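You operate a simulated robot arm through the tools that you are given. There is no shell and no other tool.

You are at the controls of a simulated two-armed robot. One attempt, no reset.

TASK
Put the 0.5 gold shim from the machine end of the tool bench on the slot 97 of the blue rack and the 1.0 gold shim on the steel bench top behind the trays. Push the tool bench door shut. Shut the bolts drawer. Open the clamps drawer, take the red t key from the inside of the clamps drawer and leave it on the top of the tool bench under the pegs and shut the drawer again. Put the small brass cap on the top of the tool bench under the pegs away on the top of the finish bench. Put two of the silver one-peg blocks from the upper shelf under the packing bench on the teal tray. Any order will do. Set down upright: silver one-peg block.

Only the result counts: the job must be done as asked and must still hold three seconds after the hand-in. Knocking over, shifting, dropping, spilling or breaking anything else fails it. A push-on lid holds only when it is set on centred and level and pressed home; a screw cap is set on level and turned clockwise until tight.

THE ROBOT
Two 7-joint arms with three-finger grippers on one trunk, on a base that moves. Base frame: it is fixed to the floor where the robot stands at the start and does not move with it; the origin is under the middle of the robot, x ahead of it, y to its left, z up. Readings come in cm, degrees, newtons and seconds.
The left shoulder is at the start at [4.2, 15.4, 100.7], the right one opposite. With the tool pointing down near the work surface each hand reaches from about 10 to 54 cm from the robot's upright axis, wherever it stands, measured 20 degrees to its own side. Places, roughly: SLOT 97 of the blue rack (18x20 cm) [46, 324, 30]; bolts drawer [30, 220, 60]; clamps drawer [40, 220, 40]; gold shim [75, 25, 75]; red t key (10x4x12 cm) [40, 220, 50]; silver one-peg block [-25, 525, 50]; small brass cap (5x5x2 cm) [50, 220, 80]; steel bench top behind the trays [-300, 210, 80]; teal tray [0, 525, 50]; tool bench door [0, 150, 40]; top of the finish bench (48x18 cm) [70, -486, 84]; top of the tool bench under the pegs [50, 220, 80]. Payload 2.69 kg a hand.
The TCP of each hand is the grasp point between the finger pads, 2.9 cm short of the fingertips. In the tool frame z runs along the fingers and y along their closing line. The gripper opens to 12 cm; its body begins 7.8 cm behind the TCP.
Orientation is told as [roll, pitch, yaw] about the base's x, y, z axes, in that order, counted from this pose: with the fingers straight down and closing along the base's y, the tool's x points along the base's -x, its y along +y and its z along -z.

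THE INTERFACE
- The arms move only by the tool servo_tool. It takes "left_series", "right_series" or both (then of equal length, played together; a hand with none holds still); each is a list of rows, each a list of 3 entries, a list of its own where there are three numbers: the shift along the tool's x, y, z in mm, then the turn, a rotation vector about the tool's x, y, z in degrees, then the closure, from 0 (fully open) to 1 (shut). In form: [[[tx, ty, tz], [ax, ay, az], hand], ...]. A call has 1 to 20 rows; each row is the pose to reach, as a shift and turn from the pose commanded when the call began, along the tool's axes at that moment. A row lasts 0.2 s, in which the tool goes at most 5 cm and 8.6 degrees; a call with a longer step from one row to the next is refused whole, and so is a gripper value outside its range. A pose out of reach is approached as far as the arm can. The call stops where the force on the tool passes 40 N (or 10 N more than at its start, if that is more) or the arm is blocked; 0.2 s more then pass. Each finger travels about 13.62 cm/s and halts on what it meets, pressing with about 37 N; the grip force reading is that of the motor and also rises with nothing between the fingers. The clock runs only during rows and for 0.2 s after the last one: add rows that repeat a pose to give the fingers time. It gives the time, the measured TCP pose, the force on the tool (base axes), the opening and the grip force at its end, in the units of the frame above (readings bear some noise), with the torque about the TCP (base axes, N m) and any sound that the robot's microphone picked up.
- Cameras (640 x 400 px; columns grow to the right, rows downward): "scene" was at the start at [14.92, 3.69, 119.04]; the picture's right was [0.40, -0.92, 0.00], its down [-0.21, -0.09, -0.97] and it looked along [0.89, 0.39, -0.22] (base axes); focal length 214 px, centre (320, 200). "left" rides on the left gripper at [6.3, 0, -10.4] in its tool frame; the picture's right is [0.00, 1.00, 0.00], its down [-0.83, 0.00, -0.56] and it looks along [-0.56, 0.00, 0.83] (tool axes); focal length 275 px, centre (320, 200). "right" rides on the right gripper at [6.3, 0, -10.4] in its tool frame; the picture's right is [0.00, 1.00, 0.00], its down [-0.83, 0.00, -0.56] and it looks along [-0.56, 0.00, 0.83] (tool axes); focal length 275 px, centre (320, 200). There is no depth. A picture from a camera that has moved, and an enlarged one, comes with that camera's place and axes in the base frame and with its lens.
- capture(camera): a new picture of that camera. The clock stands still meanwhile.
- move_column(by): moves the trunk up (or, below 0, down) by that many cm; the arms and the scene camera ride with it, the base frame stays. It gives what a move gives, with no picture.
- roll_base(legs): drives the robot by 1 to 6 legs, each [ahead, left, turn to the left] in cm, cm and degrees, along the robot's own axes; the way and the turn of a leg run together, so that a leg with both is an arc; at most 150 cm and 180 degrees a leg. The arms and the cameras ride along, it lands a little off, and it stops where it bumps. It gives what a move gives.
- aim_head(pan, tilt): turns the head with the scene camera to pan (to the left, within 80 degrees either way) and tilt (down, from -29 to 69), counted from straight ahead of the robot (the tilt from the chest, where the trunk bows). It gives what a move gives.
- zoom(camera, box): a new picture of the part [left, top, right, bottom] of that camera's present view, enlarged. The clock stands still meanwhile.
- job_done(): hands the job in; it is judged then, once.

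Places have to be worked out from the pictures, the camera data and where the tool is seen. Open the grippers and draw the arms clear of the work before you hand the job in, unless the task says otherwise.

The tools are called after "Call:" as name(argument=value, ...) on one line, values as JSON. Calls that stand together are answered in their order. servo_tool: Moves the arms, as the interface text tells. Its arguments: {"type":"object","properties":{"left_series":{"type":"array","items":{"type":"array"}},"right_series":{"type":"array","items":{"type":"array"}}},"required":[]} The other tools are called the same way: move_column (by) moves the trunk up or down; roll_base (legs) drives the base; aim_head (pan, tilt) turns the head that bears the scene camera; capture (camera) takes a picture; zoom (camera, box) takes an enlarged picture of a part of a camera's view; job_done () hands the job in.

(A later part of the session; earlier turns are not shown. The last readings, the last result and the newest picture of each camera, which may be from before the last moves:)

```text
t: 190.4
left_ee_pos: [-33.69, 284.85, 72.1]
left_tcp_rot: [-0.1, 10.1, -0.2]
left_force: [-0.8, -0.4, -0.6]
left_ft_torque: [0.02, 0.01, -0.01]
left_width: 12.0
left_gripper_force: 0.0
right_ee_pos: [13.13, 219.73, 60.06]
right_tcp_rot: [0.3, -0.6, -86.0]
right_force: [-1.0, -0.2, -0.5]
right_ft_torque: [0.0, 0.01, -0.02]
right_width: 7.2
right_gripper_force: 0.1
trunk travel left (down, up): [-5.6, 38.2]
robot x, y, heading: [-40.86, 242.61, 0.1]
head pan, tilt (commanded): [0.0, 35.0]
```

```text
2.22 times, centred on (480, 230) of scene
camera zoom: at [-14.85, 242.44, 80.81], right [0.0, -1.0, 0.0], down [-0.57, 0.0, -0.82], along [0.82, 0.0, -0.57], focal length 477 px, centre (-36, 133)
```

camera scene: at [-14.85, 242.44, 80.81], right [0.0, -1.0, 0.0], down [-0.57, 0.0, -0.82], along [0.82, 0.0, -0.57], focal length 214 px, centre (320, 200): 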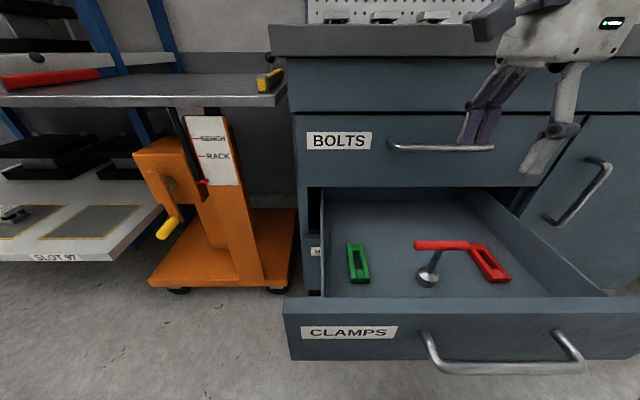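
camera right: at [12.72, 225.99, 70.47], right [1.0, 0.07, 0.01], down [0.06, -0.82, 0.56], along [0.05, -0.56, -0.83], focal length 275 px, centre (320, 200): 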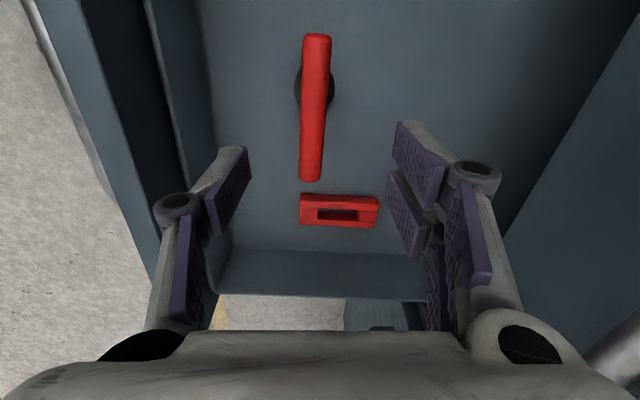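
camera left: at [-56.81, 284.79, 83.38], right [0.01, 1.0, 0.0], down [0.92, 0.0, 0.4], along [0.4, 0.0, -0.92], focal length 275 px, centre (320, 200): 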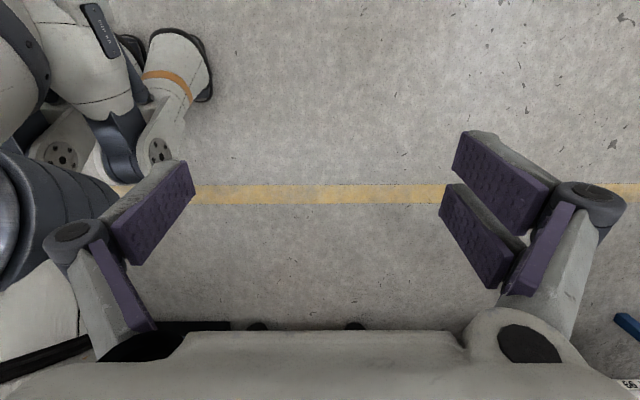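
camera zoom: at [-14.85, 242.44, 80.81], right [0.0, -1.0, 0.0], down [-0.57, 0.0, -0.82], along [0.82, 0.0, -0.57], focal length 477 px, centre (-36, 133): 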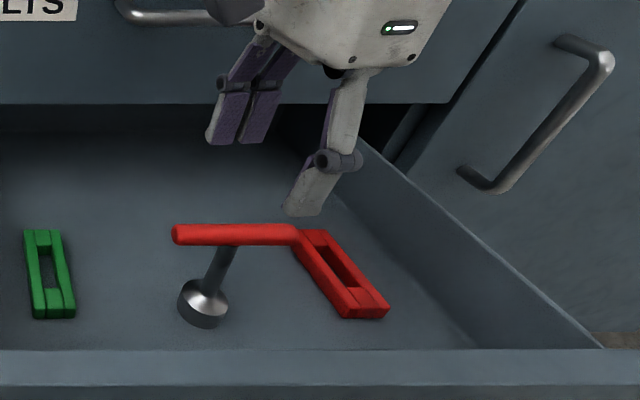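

Centred over the bar. I descend to z = 51.5 and close on it.

Call:
servo_tool(right_series=[[[2, -1, 30], [0, 0, 0], 0.4], [[4, -2, 60], [0, 0, 0], 0.4], [[4, -2, 86], [0, 0, 0], 0.4], [[4, -2, 86], [0, 0, 0], 0.4]])

Call:
servo_tool(right_series=[[[0, 0, 0], [0, 0, 0], 0.7], [[0, 0, 0], [0, 0, 0], 1], [[0, 0, 0], [0, 0, 0], 1], [[0, 0, 0], [0, 0, 0], 1]])

Call:
capture(camera="right")

```text
t: 191.4
left_ee_pos: [-33.83, 284.75, 71.94]
left_tcp_rot: [-0.1, 10.1, -0.2]
left_force: [0.0, -0.7, 0.4]
left_ft_torque: [-0.01, 0.0, 0.0]
left_width: 11.98
left_gripper_force: 0.0
right_ee_pos: [13.04, 220.0, 51.38]
right_tcp_rot: [0.4, -0.7, -86.0]
right_force: [0.2, 0.5, 0.5]
right_ft_torque: [0.0, -0.02, -0.05]
right_width: 7.21
right_gripper_force: 0.0
trunk travel left (down, up): [-5.6, 38.2]
robot x, y, heading: [-40.83, 242.46, -0.2]
head pan, tilt (commanded): [0.0, 35.0]
```

```text
t: 192.4
left_ee_pos: [-33.78, 284.7, 71.88]
left_tcp_rot: [-0.1, 10.1, -0.2]
left_force: [0.2, 0.8, 0.2]
left_ft_torque: [0.0, 0.0, 0.02]
left_width: 12.0
left_gripper_force: 0.1
right_ee_pos: [13.14, 219.94, 51.47]
right_tcp_rot: [0.5, -0.6, -85.9]
right_force: [-0.6, -0.1, 1.2]
right_ft_torque: [-0.03, -0.01, 0.03]
right_width: 1.54
right_gripper_force: 36.9
trunk travel left (down, up): [-5.6, 38.2]
robot x, y, heading: [-40.61, 242.53, -0.2]
head pan, tilt (commanded): [0.0, 35.0]
```

```text
taken
camera right: at [12.58, 226.3, 61.84], right [1.0, 0.07, 0.01], down [0.06, -0.82, 0.56], along [0.05, -0.56, -0.83], focal length 275 px, centre (320, 200)
```

right: 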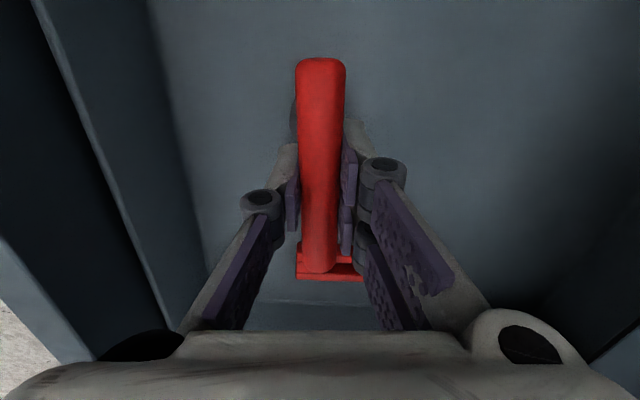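

The bar is held (1.54 cm, 37 N). I lift 20 cm straight up, clear of the drawer front.

Call:
servo_tool(right_series=[[[0, 0, -20], [0, 0, 0], 1], [[0, 0, -50], [0, 0, 0], 1], [[0, 0, -85], [0, 0, 0], 1], [[0, 0, -120], [0, 0, 0], 1], [[0, 0, -160], [0, 0, 0], 1], [[0, 0, -200], [0, 0, 0], 1], [[0, 0, -200], [0, 0, 0], 1]])

Call:
capture(camera="scene")

Call:
capture(camera="right")

```text
t: 194.0
left_ee_pos: [-33.7, 284.79, 71.94]
left_tcp_rot: [-0.2, 10.1, -0.2]
left_force: [-0.3, 0.8, 1.1]
left_ft_torque: [0.04, 0.03, -0.03]
left_width: 12.01
left_gripper_force: 0.1
right_ee_pos: [12.83, 220.1, 71.47]
right_tcp_rot: [0.5, -0.5, -86.0]
right_force: [0.3, 0.2, -2.7]
right_ft_torque: [-0.03, 0.0, -0.04]
right_width: 1.52
right_gripper_force: 37.3
trunk travel left (down, up): [-5.6, 38.2]
robot x, y, heading: [-40.99, 242.64, -0.0]
head pan, tilt (commanded): [0.0, 35.0]
```

```text
taken
camera scene: at [-14.84, 242.44, 80.8], right [0.0, -1.0, 0.0], down [-0.57, 0.0, -0.82], along [0.82, 0.0, -0.57], focal length 214 px, centre (320, 200)
```

scene: 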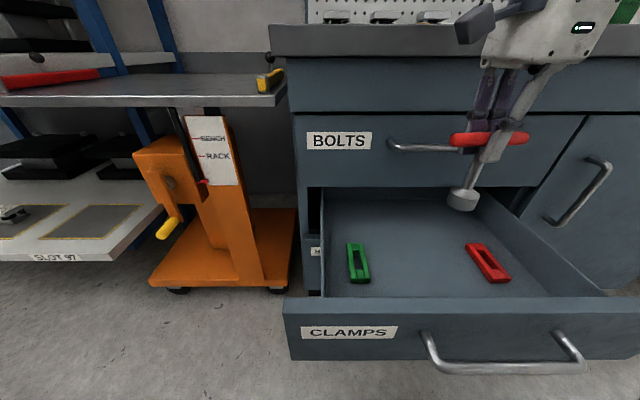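

```text
taken
camera right: at [12.4, 226.43, 81.85], right [1.0, 0.07, 0.01], down [0.06, -0.82, 0.56], along [0.05, -0.56, -0.83], focal length 275 px, centre (320, 200)
```

right: 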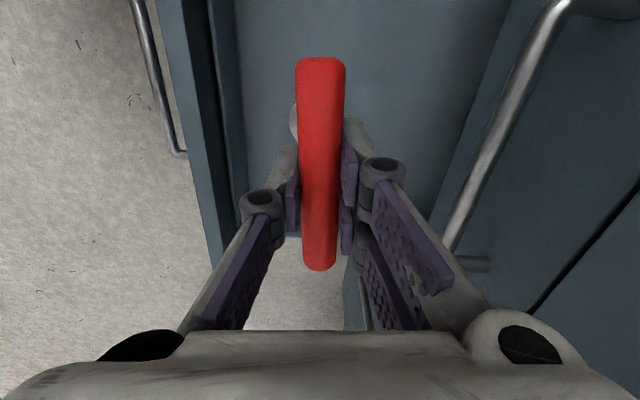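

The T key is held clear. Next I'll push the clamps drawer shut with the left fist: I shift the robot right 21 and back 2, then bring the closed left hand, pitched forward, before the drawer front at y ≈ 236.

Call:
roll_base(legs=[[-2, -21.5, 0]])

Call:
servo_tool(left_series=[[[-26, -27, 21], [0, -5.5, 0], 0.3], [[-52, -55, 43], [0, -11, 0], 0.6], [[-78, -82, 64], [0, -16.5, 0], 0.9], [[-104, -109, 85], [0, -22, 0], 1], [[-130, -137, 107], [0, -27.5, 0], 1], [[-155, -164, 128], [0, -33, 0], 1], [[-181, -191, 149], [0, -38.5, 0], 1], [[-207, -218, 170], [0, -44, 0], 1], [[-233, -246, 192], [0, -49.5, 0], 1], [[-259, -273, 213], [0, -55, 0], 1], [[-259, -273, 213], [0, -55, 0], 1]])

Call:
capture(camera="scene")

Call:
capture(camera="left")

```text
t: 196.2
left_ee_pos: [-35.92, 263.21, 71.92]
left_tcp_rot: [-0.1, 10.1, 0.0]
left_force: [-0.1, -0.7, 0.2]
left_ft_torque: [0.01, 0.0, 0.02]
left_width: 12.01
left_gripper_force: 0.0
right_ee_pos: [10.9, 198.87, 71.47]
right_tcp_rot: [0.4, -0.6, -85.9]
right_force: [0.3, 0.5, -2.2]
right_ft_torque: [-0.02, 0.0, 0.06]
right_width: 1.55
right_gripper_force: 37.3
trunk travel left (down, up): [-5.6, 38.2]
robot x, y, heading: [-42.94, 221.26, -0.2]
head pan, tilt (commanded): [0.0, 35.0]
```

```text
t: 198.8
left_ee_pos: [-7.26, 258.19, 34.27]
left_tcp_rot: [17.0, -42.1, -12.4]
left_force: [0.5, -0.6, 1.0]
left_ft_torque: [-0.03, -0.02, 0.01]
left_width: 0.0
left_gripper_force: 28.4
left hand out of reach, approached as far as the arm can: row 3, 4, 5, 6, 7, 8, 9, 10, 11
right_ee_pos: [10.85, 198.95, 71.49]
right_tcp_rot: [0.4, -0.7, -85.9]
right_force: [0.2, -0.1, -2.4]
right_ft_torque: [-0.01, -0.04, -0.03]
right_width: 1.55
right_gripper_force: 36.6
trunk travel left (down, up): [-5.6, 38.2]
robot x, y, heading: [-43.0, 221.04, -0.2]
head pan, tilt (commanded): [0.0, 35.0]
stopped in row 11 (left hand): the arm was blocked; the commanded pose is now the measured one
```

```text
taken
camera scene: at [-16.89, 221.1, 80.82], right [0.0, -1.0, 0.0], down [-0.57, 0.0, -0.82], along [0.82, 0.0, -0.57], focal length 214 px, centre (320, 200)
```

scene: 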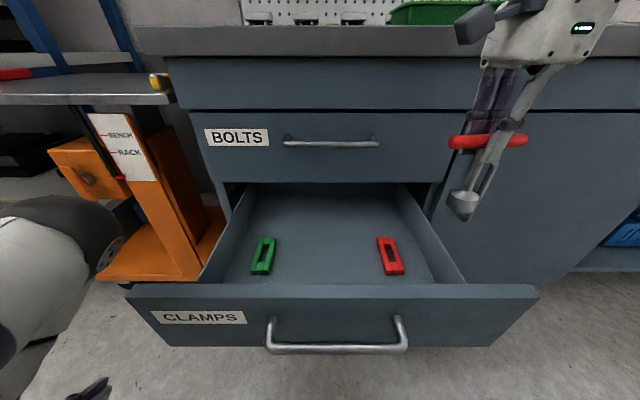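

```text
taken
camera left: at [-18.86, 257.58, 37.49], right [0.02, 0.98, 0.22], down [0.22, -0.22, 0.95], along [0.98, 0.03, -0.22], focal length 275 px, centre (320, 200)
```

left: 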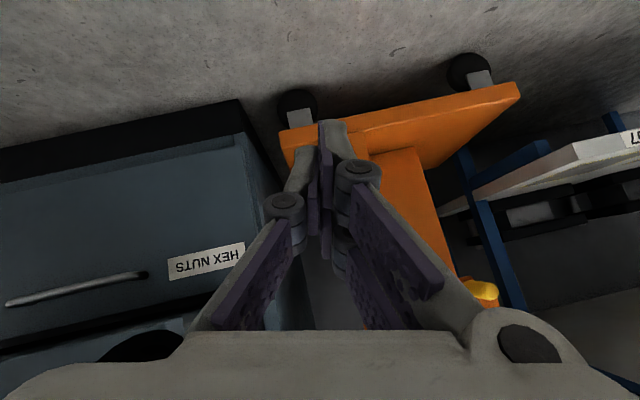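

The left hand got too close under the shoulder (the bowed trunk puts the shoulder forward) and stopped beside the drawer. I back the robot straight out 22 cm and set the left fist properly ahead of the shoulder.

Call:
roll_base(legs=[[-22, 0, 0]])

Call:
servo_tool(left_series=[[[-30, -20, -2], [1.2, -0.2, -1.3], 1], [[-65, -50, -4], [2.4, -0.4, -2.7], 1], [[-98, -80, -6], [3.6, -0.6, -4], 1], [[-131, -108, -8], [4.9, -0.9, -5.4], 1], [[-164, -135, -10], [6.1, -1.1, -6.7], 1], [[-197, -162, -12], [7.3, -1.3, -8], 1], [[-228, -188, -14], [8.5, -1.5, -9.4], 1], [[-228, -188, -14], [8.5, -1.5, -9.4], 1]])

Call:
capture(camera="scene")

Call:
capture(camera="left")

```text
t: 200.5
left_ee_pos: [-29.13, 258.02, 34.27]
left_tcp_rot: [16.9, -42.0, -12.4]
left_force: [0.4, -0.2, 0.1]
left_ft_torque: [0.0, 0.0, 0.03]
left_width: 0.02
left_gripper_force: 28.0
right_ee_pos: [-10.74, 198.98, 71.43]
right_tcp_rot: [0.4, -0.6, -85.8]
right_force: [0.4, 0.5, -2.2]
right_ft_torque: [-0.01, 0.01, -0.06]
right_width: 1.56
right_gripper_force: 36.7
trunk travel left (down, up): [-5.6, 38.2]
robot x, y, heading: [-64.75, 221.22, -0.1]
head pan, tilt (commanded): [0.0, 35.0]
```

```text
t: 202.3
left_ee_pos: [-17.02, 245.63, 41.5]
left_tcp_rot: [-0.6, -44.8, 0.2]
left_force: [0.2, -0.7, 0.0]
left_ft_torque: [0.0, -0.01, 0.01]
left_width: 0.0
left_gripper_force: 28.6
left hand out of reach, approached as far as the arm can: row 1, 2, 3, 4, 5, 6, 7, 8
right_ee_pos: [-10.82, 199.01, 71.34]
right_tcp_rot: [0.4, -0.6, -85.8]
right_force: [-0.4, -0.2, -1.7]
right_ft_torque: [0.01, -0.05, -0.05]
right_width: 1.54
right_gripper_force: 36.9
trunk travel left (down, up): [-5.6, 38.2]
robot x, y, heading: [-64.9, 220.84, 0.4]
head pan, tilt (commanded): [0.0, 35.0]
```

```text
taken
camera scene: at [-38.65, 221.09, 80.8], right [0.0, -1.0, 0.0], down [-0.57, 0.0, -0.82], along [0.82, 0.0, -0.57], focal length 214 px, centre (320, 200)
```

scene: 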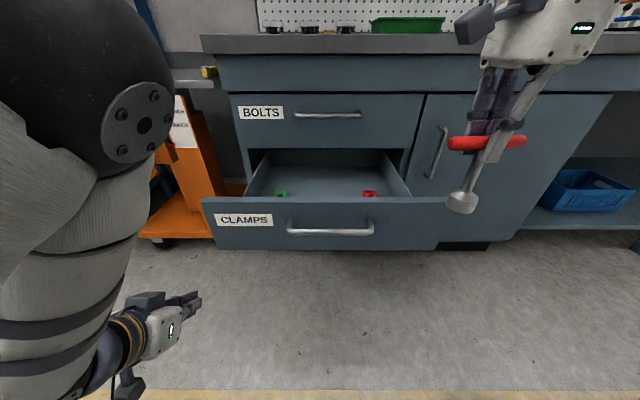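

```text
taken
camera left: at [-28.8, 245.82, 44.43], right [0.01, 1.0, 0.0], down [0.2, 0.0, 0.98], along [0.98, -0.01, -0.2], focal length 275 px, centre (320, 200)
```

left: 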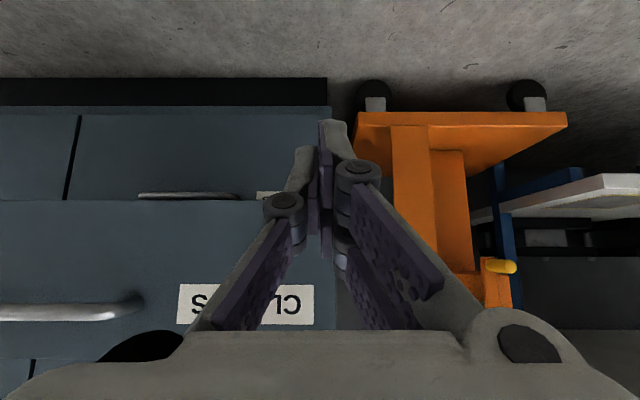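

The fist now faces the drawer's left end at z 41.5; I shift the robot 10 cm right and raise the fist 4 cm.

Call:
roll_base(legs=[[0, -10, 0]])

Call:
servo_tool(left_series=[[[-42, 0, 14], [0, 0, 0], 1], [[-64, 0, 8], [0, 0, 0], 1], [[-64, 0, 8], [0, 0, 0], 1]])

Call:
capture(camera="left")

```text
t: 203.7
left_ee_pos: [-17.12, 235.73, 41.59]
left_tcp_rot: [-0.5, -44.8, 0.2]
left_force: [0.3, 0.1, -0.3]
left_ft_torque: [-0.02, 0.0, 0.0]
left_width: 0.0
left_gripper_force: 28.4
right_ee_pos: [-10.82, 188.87, 71.49]
right_tcp_rot: [0.5, -0.6, -85.8]
right_force: [-0.8, 0.2, -2.5]
right_ft_torque: [0.0, 0.01, -0.06]
right_width: 1.54
right_gripper_force: 36.8
trunk travel left (down, up): [-5.6, 38.2]
robot x, y, heading: [-64.76, 211.2, 0.1]
head pan, tilt (commanded): [0.0, 35.0]
```

```text
t: 204.5
left_ee_pos: [-11.95, 237.81, 42.53]
left_tcp_rot: [-0.6, -44.9, 0.3]
left_force: [-0.1, 0.1, 0.2]
left_ft_torque: [-0.03, 0.0, 0.03]
left_width: 0.0
left_gripper_force: 28.3
left hand out of reach, approached as far as the arm can: row 1, 2, 3
right_ee_pos: [-10.77, 188.81, 71.43]
right_tcp_rot: [0.4, -0.5, -85.9]
right_force: [-1.8, 0.5, -2.4]
right_ft_torque: [-0.02, 0.05, -0.06]
right_width: 1.57
right_gripper_force: 36.7
trunk travel left (down, up): [-5.6, 38.2]
robot x, y, heading: [-64.8, 211.12, 0.0]
head pan, tilt (commanded): [0.0, 35.0]
```

```text
taken
camera left: at [-23.63, 237.9, 45.41], right [0.01, 1.0, 0.0], down [0.2, 0.0, 0.98], along [0.98, -0.01, -0.2], focal length 275 px, centre (320, 200)
```

left: 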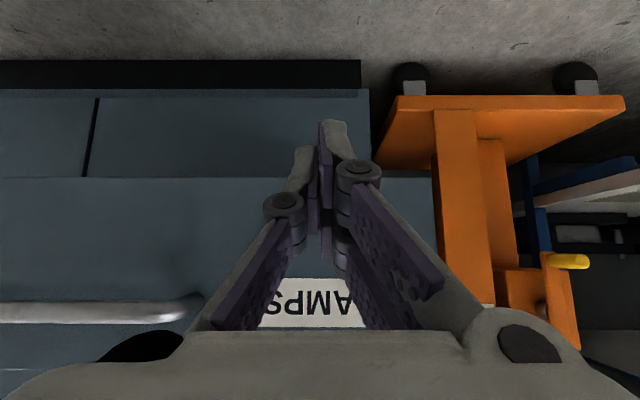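

The fingertips would pass under the drawer's bottom edge; I raise the trunk 5 cm instead, as the arm is at a limit.

Call:
move_column(by=5)

Call:
capture(camera="left")

Call:
capture(camera="scene")

```text
t: 205.5
left_ee_pos: [-12.01, 237.78, 47.3]
left_tcp_rot: [-0.5, -44.7, 0.3]
left_force: [-0.2, -0.3, 1.5]
left_ft_torque: [-0.04, 0.02, 0.01]
left_width: 0.0
left_gripper_force: 28.5
right_ee_pos: [-10.73, 188.86, 76.35]
right_tcp_rot: [0.4, -0.5, -85.7]
right_force: [0.4, 0.3, -2.0]
right_ft_torque: [0.02, -0.02, 0.07]
right_width: 1.57
right_gripper_force: 37.2
trunk travel left (down, up): [-10.6, 33.2]
robot x, y, heading: [-64.63, 210.77, 0.3]
head pan, tilt (commanded): [0.0, 35.0]
```

```text
taken
camera left: at [-23.63, 237.92, 50.3], right [0.01, 1.0, 0.0], down [0.2, 0.0, 0.98], along [0.98, -0.01, -0.2], focal length 275 px, centre (320, 200)
```

left: 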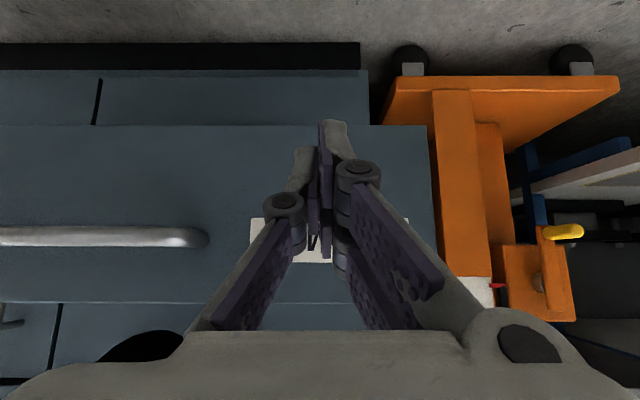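

```text
taken
camera scene: at [-40.5, 211.06, 86.48], right [0.0, -1.0, 0.0], down [-0.57, 0.0, -0.82], along [0.82, 0.0, -0.57], focal length 214 px, centre (320, 200)
```

scene: 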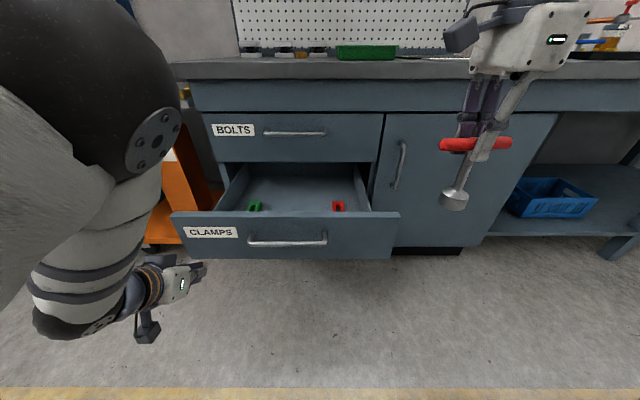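

Now the fist is at mid-height of the drawer front. I push ahead 27 cm in small steps.

Call:
servo_tool(left_series=[[[-14, 0, 14], [0, 0, 0], 1], [[-28, 0, 28], [0, 0, 0], 1], [[-42, 0, 42], [0, 0, 0], 1], [[-56, 0, 56], [0, 0, 0], 1], [[-70, 0, 70], [0, 0, 0], 1], [[-84, 0, 84], [0, 0, 0], 1], [[-98, 0, 98], [0, 0, 0], 1], [[-112, 0, 112], [0, 0, 0], 1], [[-126, 0, 126], [0, 0, 0], 1], [[-140, 0, 140], [0, 0, 0], 1], [[-154, 0, 154], [0, 0, 0], 1], [[-168, 0, 168], [0, 0, 0], 1], [[-182, 0, 182], [0, 0, 0], 1], [[-192, 0, 192], [0, 0, 0], 1]])

Call:
capture(camera="scene")

Call:
capture(camera="left")

```text
t: 208.5
left_ee_pos: [15.29, 237.74, 47.41]
left_tcp_rot: [-0.3, -44.8, 0.1]
left_force: [-0.4, -0.3, 0.0]
left_ft_torque: [0.02, -0.03, 0.02]
left_width: 0.0
left_gripper_force: 28.3
right_ee_pos: [-10.77, 188.93, 76.37]
right_tcp_rot: [0.4, -0.6, -85.8]
right_force: [0.4, 0.2, -2.6]
right_ft_torque: [0.0, -0.03, 0.05]
right_width: 1.55
right_gripper_force: 37.1
trunk travel left (down, up): [-10.6, 33.2]
robot x, y, heading: [-64.52, 211.12, 0.1]
head pan, tilt (commanded): [0.0, 35.0]
```

```text
taken
camera scene: at [-40.52, 211.06, 86.49], right [0.0, -1.0, 0.0], down [-0.57, 0.0, -0.82], along [0.82, 0.0, -0.57], focal length 214 px, centre (320, 200)
```

scene: 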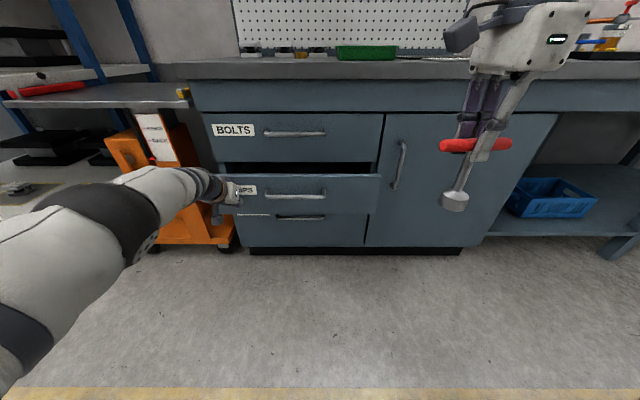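

```text
taken
camera left: at [3.58, 237.88, 50.23], right [0.01, 1.0, 0.0], down [0.2, 0.0, 0.98], along [0.98, -0.01, -0.2], focal length 275 px, centre (320, 200)
```

left: 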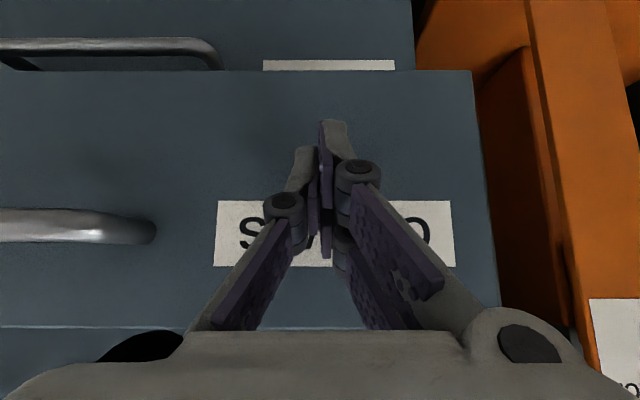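

The drawer is closing smoothly (about 10 cm left). I draw back 14 cm, drive ahead 13 cm and push the rest.

Call:
servo_tool(left_series=[[[35, 0, -35], [0, 0, 0], 1], [[70, 0, -70], [0, 0, 0], 1], [[100, 0, -100], [0, 0, 0], 1]])

Call:
roll_base(legs=[[13, 0, 0]])

Call:
servo_tool(left_series=[[[-14, 0, 14], [0, 0, 0], 1], [[-28, 0, 28], [0, 0, 0], 1], [[-38, 0, 38], [0, 0, 0], 1], [[-48, 0, 48], [0, 0, 0], 1], [[-57, 0, 57], [0, 0, 0], 1], [[-65, 0, 65], [0, 0, 0], 1], [[-72, 0, 72], [0, 0, 0], 1], [[-79, 0, 79], [0, 0, 0], 1], [[-86, 0, 86], [0, 0, 0], 1], [[-92, 0, 92], [0, 0, 0], 1]])

Call:
capture(camera="scene")

```text
t: 209.3
left_ee_pos: [1.06, 237.79, 47.4]
left_tcp_rot: [-0.4, -45.0, 0.0]
left_force: [-0.1, 0.5, 0.0]
left_ft_torque: [0.02, -0.03, 0.0]
left_width: 0.0
left_gripper_force: 28.8
right_ee_pos: [-10.78, 189.06, 76.53]
right_tcp_rot: [0.4, -0.5, -85.8]
right_force: [0.0, -0.7, -2.3]
right_ft_torque: [0.02, 0.05, 0.04]
right_width: 1.56
right_gripper_force: 37.0
trunk travel left (down, up): [-10.6, 33.2]
robot x, y, heading: [-64.48, 211.51, -0.2]
head pan, tilt (commanded): [0.0, 35.0]
```

```text
t: 210.5
left_ee_pos: [13.84, 237.76, 47.37]
left_tcp_rot: [-0.5, -44.7, 0.1]
left_force: [-0.1, -0.6, -0.4]
left_ft_torque: [-0.01, 0.0, 0.02]
left_width: 0.02
left_gripper_force: 28.0
right_ee_pos: [2.01, 188.98, 76.36]
right_tcp_rot: [0.4, -0.6, -85.8]
right_force: [0.6, 0.2, -2.2]
right_ft_torque: [-0.02, -0.01, 0.01]
right_width: 1.64
right_gripper_force: 37.3
trunk travel left (down, up): [-10.6, 33.2]
robot x, y, heading: [-51.92, 211.34, 0.2]
head pan, tilt (commanded): [0.0, 35.0]
```

```text
t: 212.3
left_ee_pos: [24.29, 237.84, 47.08]
left_tcp_rot: [-0.7, -44.0, 0.2]
left_force: [-19.8, -1.2, 8.1]
left_ft_torque: [-0.01, -0.27, 0.0]
left_width: 0.03
left_gripper_force: 28.3
right_ee_pos: [1.83, 189.02, 76.54]
right_tcp_rot: [0.5, -0.5, -85.6]
right_force: [0.0, -0.5, -2.5]
right_ft_torque: [-0.02, 0.01, -0.02]
right_width: 1.68
right_gripper_force: 36.8
trunk travel left (down, up): [-10.6, 33.2]
robot x, y, heading: [-51.55, 211.06, 0.1]
head pan, tilt (commanded): [0.0, 35.0]
stopped in row 8 (left hand): the force on the tool passed its limit at 53 N (the readings are from after the stop); the commanded pose is now the measured one
```

```text
taken
camera scene: at [-27.94, 211.09, 86.54], right [0.0, -1.0, 0.0], down [-0.57, 0.0, -0.82], along [0.82, 0.0, -0.57], focal length 214 px, centre (320, 200)
```

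scene: 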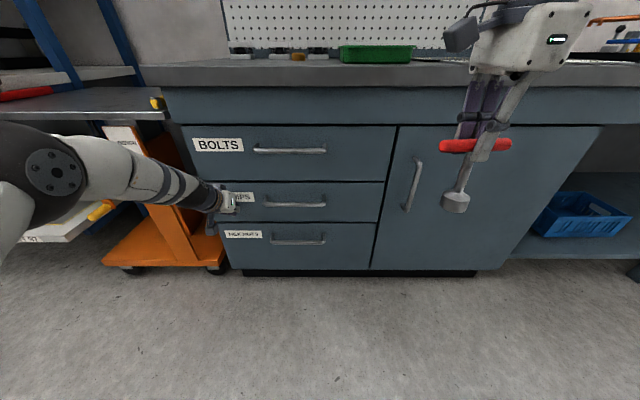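

The clamps drawer is shut and everything is flush. I retract the left fist, back off, and raise the trunk for placing the T key on the bench top.

Call:
servo_tool(left_series=[[[35, 0, -35], [0, 0, 0], 1], [[70, 0, -70], [0, 0, 0], 1], [[105, 0, -105], [0, 0, 0], 1]])

Call:
roll_base(legs=[[-20, 0, 0]])

Call:
move_column(by=20)

Call:
capture(camera="scene")

```text
t: 213.1
left_ee_pos: [9.51, 237.88, 47.22]
left_tcp_rot: [-0.7, -44.3, 0.1]
left_force: [-0.1, 0.3, -0.5]
left_ft_torque: [0.02, -0.04, -0.01]
left_width: 0.0
left_gripper_force: 28.6
right_ee_pos: [2.02, 189.03, 76.39]
right_tcp_rot: [0.4, -0.6, -85.7]
right_force: [0.0, 0.7, -2.7]
right_ft_torque: [0.0, 0.0, -0.01]
right_width: 1.64
right_gripper_force: 37.3
trunk travel left (down, up): [-10.6, 33.2]
robot x, y, heading: [-52.03, 210.95, 0.1]
head pan, tilt (commanded): [0.0, 35.0]
```

```text
t: 214.7
left_ee_pos: [-10.43, 237.72, 47.24]
left_tcp_rot: [-0.6, -44.0, 0.1]
left_force: [0.5, 0.1, -0.5]
left_ft_torque: [0.0, 0.01, -0.01]
left_width: 0.03
left_gripper_force: 28.1
right_ee_pos: [-17.93, 189.04, 76.4]
right_tcp_rot: [0.4, -0.6, -85.8]
right_force: [0.1, 0.0, -2.5]
right_ft_torque: [-0.03, 0.01, -0.01]
right_width: 1.64
right_gripper_force: 36.8
trunk travel left (down, up): [-10.6, 33.2]
robot x, y, heading: [-71.74, 210.98, 0.3]
head pan, tilt (commanded): [0.0, 35.0]
```

```text
t: 216.9
left_ee_pos: [-10.4, 237.9, 67.12]
left_tcp_rot: [-0.5, -44.2, 0.2]
left_force: [0.2, -0.4, -0.5]
left_ft_torque: [0.02, 0.0, 0.0]
left_width: 0.0
left_gripper_force: 29.0
right_ee_pos: [-17.9, 188.85, 96.34]
right_tcp_rot: [0.5, -0.6, -85.8]
right_force: [0.1, 0.3, -2.1]
right_ft_torque: [-0.03, 0.01, 0.03]
right_width: 1.65
right_gripper_force: 37.0
trunk travel left (down, up): [-30.6, 13.2]
robot x, y, heading: [-71.62, 211.37, 0.1]
head pan, tilt (commanded): [0.0, 35.0]
```

```text
taken
camera scene: at [-53.77, 211.02, 107.75], right [0.0, -1.0, 0.0], down [-0.57, 0.0, -0.82], along [0.82, 0.0, -0.57], focal length 214 px, centre (320, 200)
```

scene: 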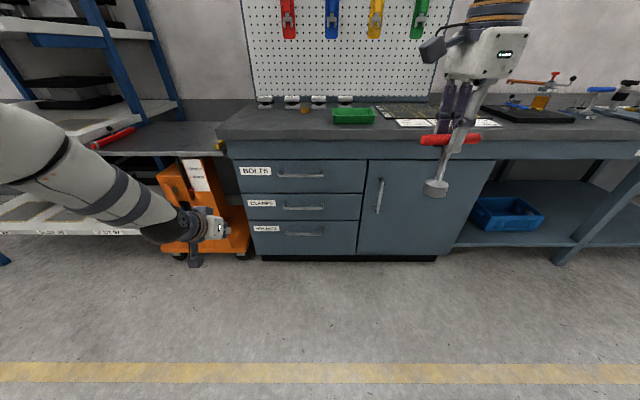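

Raising works with the hand poses kept. I raise 13 cm more and study the bench top under the pegs.

Call:
move_column(by=13)

Call:
capture(camera="scene")

Call:
zoom(camera="scene", box=[200, 90, 520, 200])

```text
t: 218.5
left_ee_pos: [-10.31, 237.72, 80.1]
left_tcp_rot: [-0.7, -43.9, 0.1]
left_force: [0.3, -0.2, -0.5]
left_ft_torque: [0.03, -0.04, 0.02]
left_width: 0.0
left_gripper_force: 28.5
right_ee_pos: [-21.69, 188.96, 117.75]
right_tcp_rot: [9.7, -1.2, -85.9]
right_force: [0.8, 0.5, -2.9]
right_ft_torque: [0.01, 0.06, 0.03]
right_width: 1.67
right_gripper_force: 37.0
trunk travel left (down, up): [-43.6, 0.2]
robot x, y, heading: [-71.81, 211.06, 0.1]
head pan, tilt (commanded): [0.0, 35.0]
```

```text
taken
camera scene: at [-62.43, 210.99, 122.41], right [0.0, -1.0, 0.0], down [-0.57, 0.0, -0.82], along [0.82, 0.0, -0.57], focal length 214 px, centre (320, 200)
```

scene: 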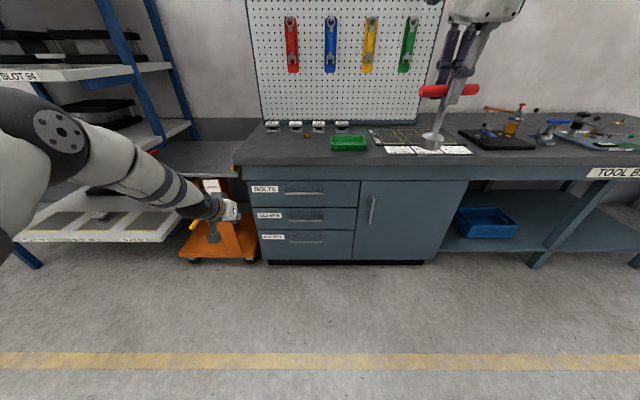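

```text
2.00 times, centred on (360, 145) of scene
camera zoom: at [-62.43, 210.99, 122.41], right [0.0, -1.0, 0.0], down [-0.57, 0.0, -0.82], along [0.82, 0.0, -0.57], focal length 429 px, centre (240, 310)
```

zoom: 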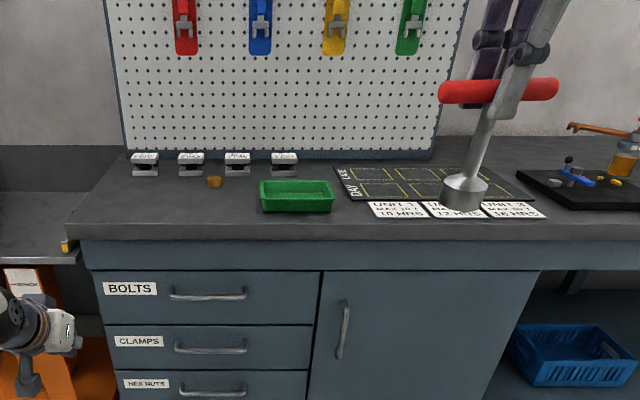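

The T key can stand in the free area near (42, 232), away from the brass cap at (52, 218). First I tuck the left hand back up and level the right hand.

Call:
servo_tool(left_series=[[[13, 9, -40], [0, 3.1, 0], 1], [[26, 19, -80], [0, 6.3, 0], 1], [[38, 28, -120], [0, 9.4, 0], 1], [[51, 38, -160], [0, 12.6, 0], 1], [[64, 47, -200], [0, 15.7, 0], 1], [[76, 57, -240], [0, 18.9, 0], 0.8], [[89, 66, -280], [0, 22, 0], 0.6], [[102, 76, -320], [0, 25.1, 0], 0.4], [[114, 85, -360], [0, 28.3, 0], 0.4], [[127, 95, -400], [0, 31.4, 0], 0.4], [[140, 104, -440], [0, 34.6, 0], 0.4], [[152, 114, -480], [0, 37.7, 0], 0.4], [[165, 123, -520], [0, 40.9, 0], 0.4], [[178, 133, -561], [0, 44, 0], 0.4]], right_series=[[[0, 5, 25], [2.4, 0, 0], 1], [[-1, 10, 50], [4.9, 0, 0], 1], [[-2, 16, 77], [7.3, 0, 0], 1], [[-3, 21, 103], [9.7, 0, 0], 1], [[-3, 21, 103], [9.7, 0, 0], 1], [[-3, 21, 103], [9.7, 0, 0], 1], [[-3, 21, 103], [9.7, 0, 0], 1], [[-3, 21, 103], [9.7, 0, 0], 1], [[-3, 21, 103], [9.7, 0, 0], 1], [[-3, 21, 103], [9.7, 0, 0], 1], [[-3, 21, 103], [9.7, 0, 0], 1], [[-3, 21, 103], [9.7, 0, 0], 1], [[-3, 21, 103], [9.7, 0, 0], 1], [[-3, 21, 103], [9.7, 0, 0], 1]])

Call:
capture(camera="scene")

```text
t: 221.5
left_ee_pos: [-62.09, 251.72, 107.98]
left_tcp_rot: [-0.6, -0.1, -0.4]
left_force: [0.8, 0.9, 0.3]
left_ft_torque: [-0.01, -0.02, 0.0]
left_width: 7.16
left_gripper_force: 0.0
left hand out of reach, approached as far as the arm can: row 7
right_ee_pos: [-19.42, 188.77, 107.34]
right_tcp_rot: [0.3, -1.2, -85.9]
right_force: [0.0, -0.7, -2.8]
right_ft_torque: [-0.05, -0.04, 0.02]
right_width: 1.65
right_gripper_force: 37.4
right hand out of reach, approached as far as the arm can: row 2, 3, 4, 5, 6, 7, 8, 9, 10, 11, 12, 13, 14
trunk travel left (down, up): [-43.6, 0.2]
robot x, y, heading: [-71.99, 211.03, 0.3]
head pan, tilt (commanded): [0.0, 35.0]
```

```text
taken
camera scene: at [-62.6, 211.01, 122.45], right [0.0, -1.0, 0.0], down [-0.57, 0.0, -0.82], along [0.82, 0.0, -0.57], focal length 214 px, centre (320, 200)
```

scene: 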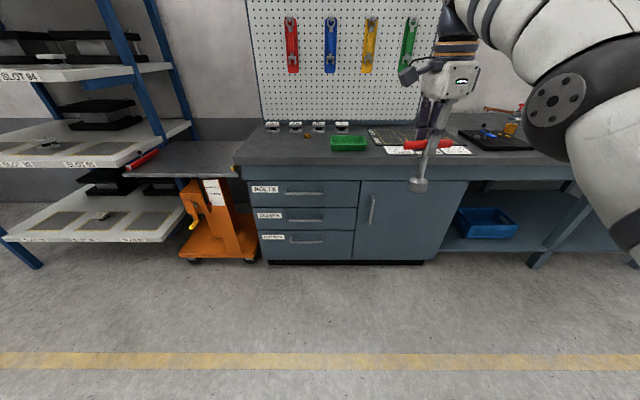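

The hand is level with the T key's foot at z ≈ 96. I bring it 14 cm inward, strafe left 29 and drive ahead to place it over the free spot.

Call:
servo_tool(right_series=[[[35, 0, 0], [0, 0, 0], 1], [[70, 0, 0], [0, 0, 0], 1], [[105, 0, 0], [0, 0, 0], 1], [[140, 0, 0], [0, 0, 0], 1], [[140, 0, 0], [0, 0, 0], 1]])

Call:
roll_base(legs=[[0, 29, 0], [52, 0, 0]])

Call:
capture(camera="scene")

Call:
capture(camera="right")

```text
t: 222.7
left_ee_pos: [-62.13, 251.55, 108.06]
left_tcp_rot: [-0.4, 0.0, -0.3]
left_force: [0.0, -0.1, 0.5]
left_ft_torque: [0.03, 0.02, -0.02]
left_width: 7.18
left_gripper_force: 0.0
right_ee_pos: [-21.22, 202.23, 106.9]
right_tcp_rot: [0.1, -1.2, -85.8]
right_force: [0.0, 0.3, -2.0]
right_ft_torque: [-0.04, -0.01, 0.0]
right_width: 1.64
right_gripper_force: 36.9
right hand out of reach, approached as far as the arm can: row 4, 5
trunk travel left (down, up): [-43.6, 0.2]
robot x, y, heading: [-71.68, 210.55, 0.2]
head pan, tilt (commanded): [0.0, 35.0]
```

```text
t: 228.2
left_ee_pos: [-10.66, 281.28, 107.99]
left_tcp_rot: [-0.5, 0.0, -0.2]
left_force: [-0.3, -0.7, -0.6]
left_ft_torque: [-0.01, 0.04, -0.01]
left_width: 7.2
left_gripper_force: 0.1
right_ee_pos: [30.39, 231.98, 106.9]
right_tcp_rot: [0.2, -1.3, -85.7]
right_force: [0.0, 0.0, -2.8]
right_ft_torque: [-0.04, 0.04, 0.01]
right_width: 1.64
right_gripper_force: 36.5
trunk travel left (down, up): [-43.6, 0.2]
robot x, y, heading: [-20.27, 240.46, 0.3]
head pan, tilt (commanded): [0.0, 35.0]
```

```text
taken
camera scene: at [-10.98, 240.59, 122.44], right [0.01, -1.0, 0.0], down [-0.57, 0.0, -0.82], along [0.82, 0.0, -0.57], focal length 214 px, centre (320, 200)
```

scene: 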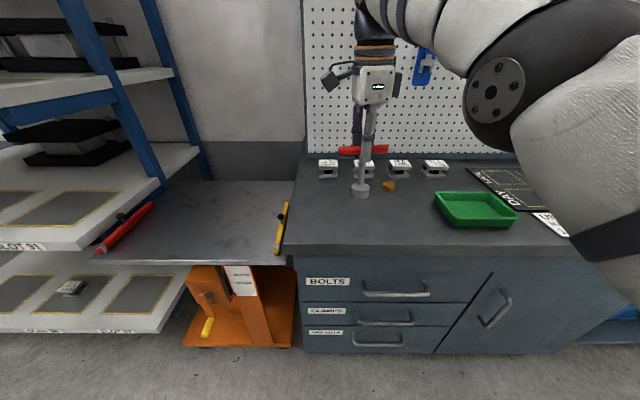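

```text
taken
camera right: at [29.88, 238.38, 117.19], right [1.0, 0.08, 0.0], down [0.06, -0.82, 0.57], along [0.05, -0.57, -0.82], focal length 275 px, centre (320, 200)
```

right: 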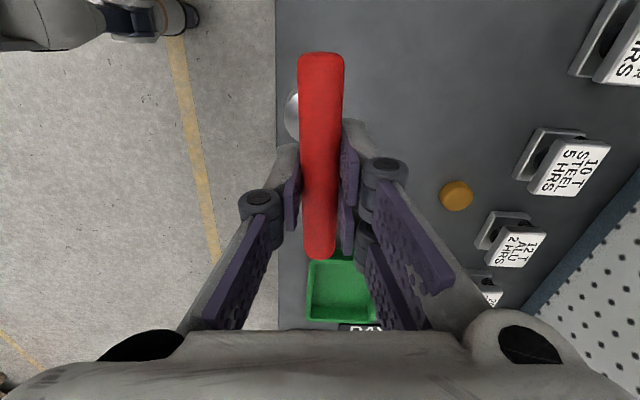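

The spot below is free. I drive ahead 11.5 cm and lower the T key slowly until the foot touches.

Call:
roll_base(legs=[[11.5, 0, 0]])

Call:
servo_tool(right_series=[[[0, 0, 30], [0, 0, 0], 1], [[0, 0, 60], [0, 0, 0], 1], [[0, 0, 85], [0, 0, 0], 1], [[0, 0, 95], [0, 0, 0], 1], [[0, 0, 95], [0, 0, 0], 1]])

Call:
capture(camera="scene")

Call:
capture(camera="right")

```text
t: 229.4
left_ee_pos: [0.88, 281.35, 107.93]
left_tcp_rot: [-0.6, -0.1, -0.1]
left_force: [-0.1, 0.2, -0.6]
left_ft_torque: [-0.02, 0.02, -0.02]
left_width: 7.21
left_gripper_force: 0.2
right_ee_pos: [41.82, 232.07, 106.84]
right_tcp_rot: [0.2, -1.3, -85.6]
right_force: [1.6, -0.3, -1.9]
right_ft_torque: [-0.02, 0.03, -0.02]
right_width: 1.63
right_gripper_force: 37.1
trunk travel left (down, up): [-43.6, 0.2]
robot x, y, heading: [-8.5, 240.59, 0.3]
head pan, tilt (commanded): [0.0, 35.0]
```

```text
t: 230.6
left_ee_pos: [0.79, 281.29, 107.85]
left_tcp_rot: [-0.5, -0.1, -0.1]
left_force: [-0.4, 0.6, 0.0]
left_ft_torque: [0.01, 0.0, 0.01]
left_width: 7.18
left_gripper_force: 0.0
right_ee_pos: [41.9, 231.87, 97.43]
right_tcp_rot: [0.2, -1.2, -85.7]
right_force: [0.7, -0.2, -2.3]
right_ft_torque: [0.0, 0.01, 0.03]
right_width: 1.65
right_gripper_force: 37.6
trunk travel left (down, up): [-43.6, 0.2]
robot x, y, heading: [-8.58, 240.57, 0.5]
head pan, tilt (commanded): [0.0, 35.0]
```

```text
taken
camera scene: at [0.53, 240.68, 122.44], right [0.01, -1.0, 0.0], down [-0.57, 0.0, -0.82], along [0.82, 0.01, -0.57], focal length 214 px, centre (320, 200)
```

scene: 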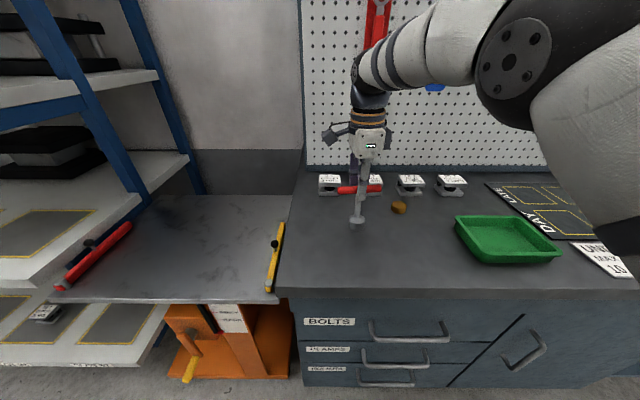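

```text
taken
camera right: at [41.47, 238.29, 107.75], right [1.0, 0.08, 0.0], down [0.06, -0.82, 0.57], along [0.05, -0.57, -0.82], focal length 275 px, centre (320, 200)
```

right: 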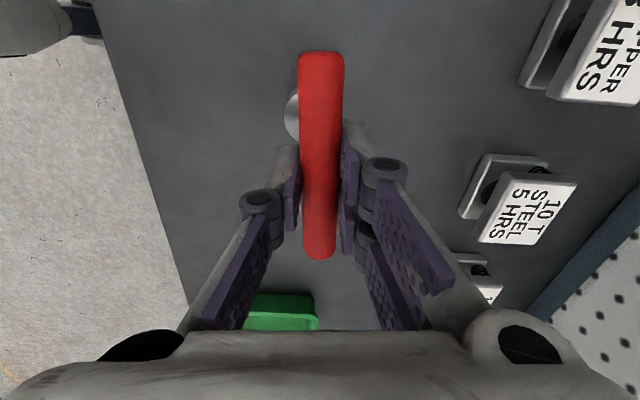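

No contact yet at z 97.4; I creep down in 2.5 mm steps.

Call:
servo_tool(right_series=[[[0, 0, 2.5], [0, 0, 0], 1], [[0, 0, 5], [0, 0, 0], 1], [[0, 0, 7.5], [0, 0, 0], 1], [[0, 0, 10], [0, 0, 0], 1], [[0, 0, 12.5], [0, 0, 0], 1], [[0, 0, 15], [0, 0, 0], 1]])

```text
t: 232.0
left_ee_pos: [0.76, 281.28, 108.12]
left_tcp_rot: [-0.6, -0.2, -0.1]
left_force: [0.6, 0.9, -0.4]
left_ft_torque: [-0.01, -0.02, 0.03]
left_width: 7.23
left_gripper_force: 0.1
right_ee_pos: [41.98, 231.9, 95.77]
right_tcp_rot: [0.3, -1.2, -85.6]
right_force: [-0.2, -0.4, -3.1]
right_ft_torque: [0.02, 0.02, -0.01]
right_width: 1.63
right_gripper_force: 37.1
trunk travel left (down, up): [-43.6, 0.2]
robot x, y, heading: [-8.75, 240.26, 0.2]
head pan, tilt (commanded): [0.0, 35.0]
```

Still hanging free (force -3 N is its weight). I continue down in the same small steps.

Call:
servo_tool(right_series=[[[0, 0, 2], [0, 0, 0], 1], [[0, 0, 4], [0, 0, 0], 1], [[0, 0, 6], [0, 0, 0], 1], [[0, 0, 8], [0, 0, 0], 1]])

Call:
zoom(camera="scene", box=[290, 140, 450, 250])

```text
t: 233.0
left_ee_pos: [0.72, 281.35, 108.06]
left_tcp_rot: [-0.5, -0.3, -0.1]
left_force: [0.8, 0.4, 0.2]
left_ft_torque: [0.02, 0.01, 0.0]
left_width: 7.21
left_gripper_force: 0.0
right_ee_pos: [41.93, 231.79, 95.45]
right_tcp_rot: [0.5, -1.4, -85.7]
right_force: [-2.3, -1.2, 14.7]
right_ft_torque: [0.03, 0.03, 0.07]
right_width: 1.63
right_gripper_force: 36.9
trunk travel left (down, up): [-43.6, 0.2]
robot x, y, heading: [-8.37, 240.29, 0.2]
head pan, tilt (commanded): [0.0, 35.0]
```

```text
3.64 times, centred on (370, 195) of scene
camera zoom: at [0.33, 240.67, 122.49], right [0.01, -1.0, 0.0], down [-0.57, 0.0, -0.82], along [0.82, 0.01, -0.57], focal length 780 px, centre (138, 218)
```

zoom: 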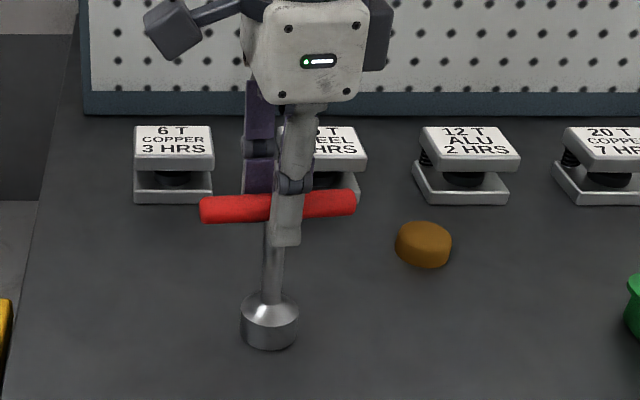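

The foot stands on the bench (15 N). I open the fingers and lift straight up.

Call:
servo_tool(right_series=[[[0, 0, -0.5], [0, 0, 0], 0.95], [[0, 0, -0.5], [0, 0, 0], 0.8], [[0, 0, -0.5], [0, 0, 0], 0.6], [[0, 0, -0.5], [0, 0, 0], 0.5], [[0, 0, -25], [0, 0, 0], 0.5], [[0, 0, -60], [0, 0, 0], 0.5], [[0, 0, -95], [0, 0, 0], 0.5], [[0, 0, -130], [0, 0, 0], 0.5]])

Call:
capture(camera="right")

Call:
capture(camera="scene")

```text
t: 234.8
left_ee_pos: [0.71, 281.46, 107.93]
left_tcp_rot: [-0.5, -0.2, -0.1]
left_force: [-0.5, 0.2, -0.6]
left_ft_torque: [-0.02, -0.01, -0.01]
left_width: 7.23
left_gripper_force: 0.1
right_ee_pos: [41.18, 232.2, 108.49]
right_tcp_rot: [0.2, -1.3, -85.7]
right_force: [0.7, 0.4, 0.8]
right_ft_torque: [0.01, -0.03, -0.01]
right_width: 5.98
right_gripper_force: 0.1
right hand out of reach, approached as far as the arm can: row 8
trunk travel left (down, up): [-43.6, 0.2]
robot x, y, heading: [-8.91, 240.9, 0.2]
head pan, tilt (commanded): [0.0, 35.0]
```

```text
taken
camera right: at [40.72, 238.53, 118.78], right [1.0, 0.08, 0.0], down [0.06, -0.82, 0.57], along [0.05, -0.57, -0.82], focal length 275 px, centre (320, 200)
```

right: 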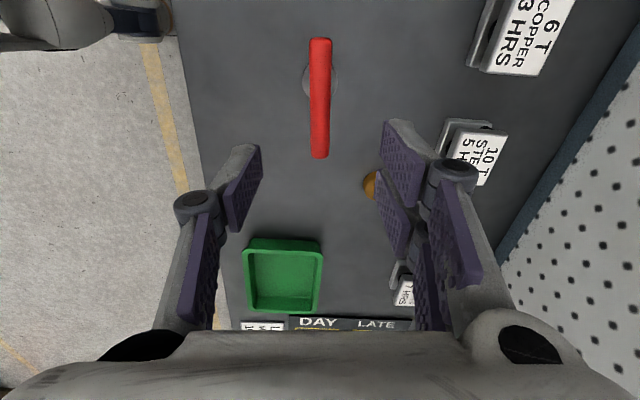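

```text
taken
camera scene: at [0.48, 240.68, 122.45], right [0.01, -1.0, 0.0], down [-0.57, 0.0, -0.82], along [0.82, 0.01, -0.57], focal length 214 px, centre (320, 200)
```

scene: 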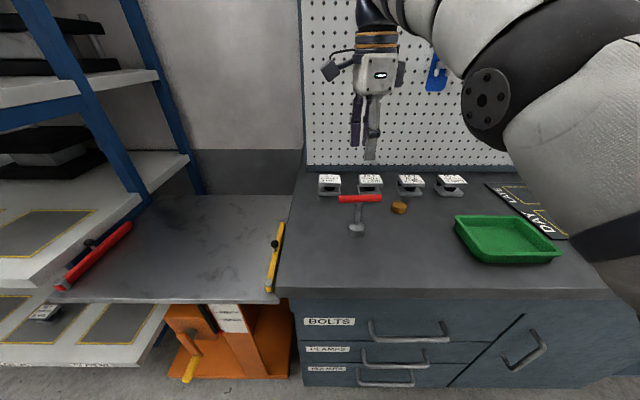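

The T key stands upright. Next the brass cap at about (50.4, 218.8): I move the robot ahead 10.5 and right 4, then bring the open right hand above the cap.

Call:
roll_base(legs=[[10.5, -4, -0.2]])

Call:
servo_tool(right_series=[[[-30, 0, 0], [0, 0, 0], 0.4], [[-60, -5, 10], [0, 0, 0], 0.4], [[-93, -8, 30], [0, 0, 0], 0.4], [[-93, -8, 50], [0, 0, 0], 0.4], [[-93, -8, 50], [0, 0, 0], 0.4]])

Call:
capture(camera="right")

Call:
capture(camera="scene")

```text
t: 236.0
left_ee_pos: [11.57, 277.41, 107.97]
left_tcp_rot: [-0.5, -0.1, -0.3]
left_force: [-0.1, 0.2, 0.4]
left_ft_torque: [0.01, 0.05, -0.01]
left_width: 7.21
left_gripper_force: 0.0
right_ee_pos: [51.84, 228.08, 108.36]
right_tcp_rot: [0.2, -1.2, -85.8]
right_force: [0.7, -0.1, 0.5]
right_ft_torque: [0.01, 0.01, 0.0]
right_width: 5.97
right_gripper_force: 0.1
trunk travel left (down, up): [-43.6, 0.2]
robot x, y, heading: [1.85, 236.43, 0.2]
head pan, tilt (commanded): [0.0, 35.0]
```

```text
t: 237.2
left_ee_pos: [11.54, 277.44, 108.04]
left_tcp_rot: [-0.4, -0.1, -0.2]
left_force: [-0.8, -0.4, -0.1]
left_ft_torque: [0.01, 0.0, 0.0]
left_width: 7.19
left_gripper_force: 0.0
right_ee_pos: [51.76, 218.6, 103.54]
right_tcp_rot: [0.3, -1.3, -85.8]
right_force: [0.2, -1.1, 0.4]
right_ft_torque: [-0.04, 0.01, 0.0]
right_width: 7.2
right_gripper_force: 0.0
trunk travel left (down, up): [-43.6, 0.2]
robot x, y, heading: [1.8, 236.46, 0.2]
head pan, tilt (commanded): [0.0, 35.0]
```

```text
taken
camera right: at [51.21, 225.04, 113.9], right [1.0, 0.08, 0.0], down [0.06, -0.82, 0.57], along [0.05, -0.57, -0.82], focal length 275 px, centre (320, 200)
```

right: 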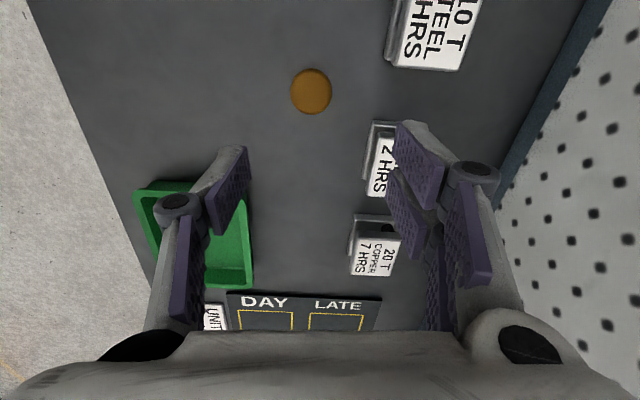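

```text
taken
camera scene: at [11.1, 236.75, 122.45], right [0.0, -1.0, 0.0], down [-0.57, 0.0, -0.82], along [0.82, 0.0, -0.57], focal length 214 px, centre (320, 200)
```

scene: 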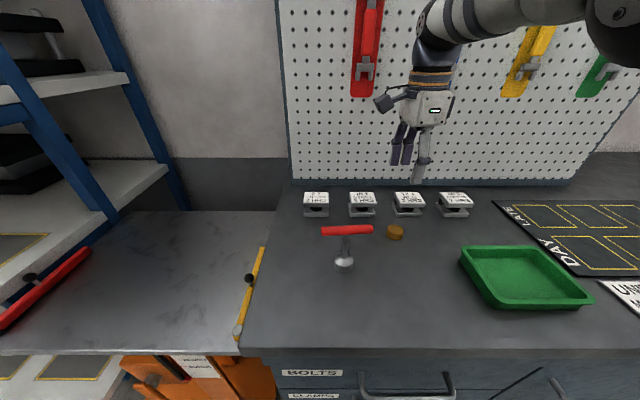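

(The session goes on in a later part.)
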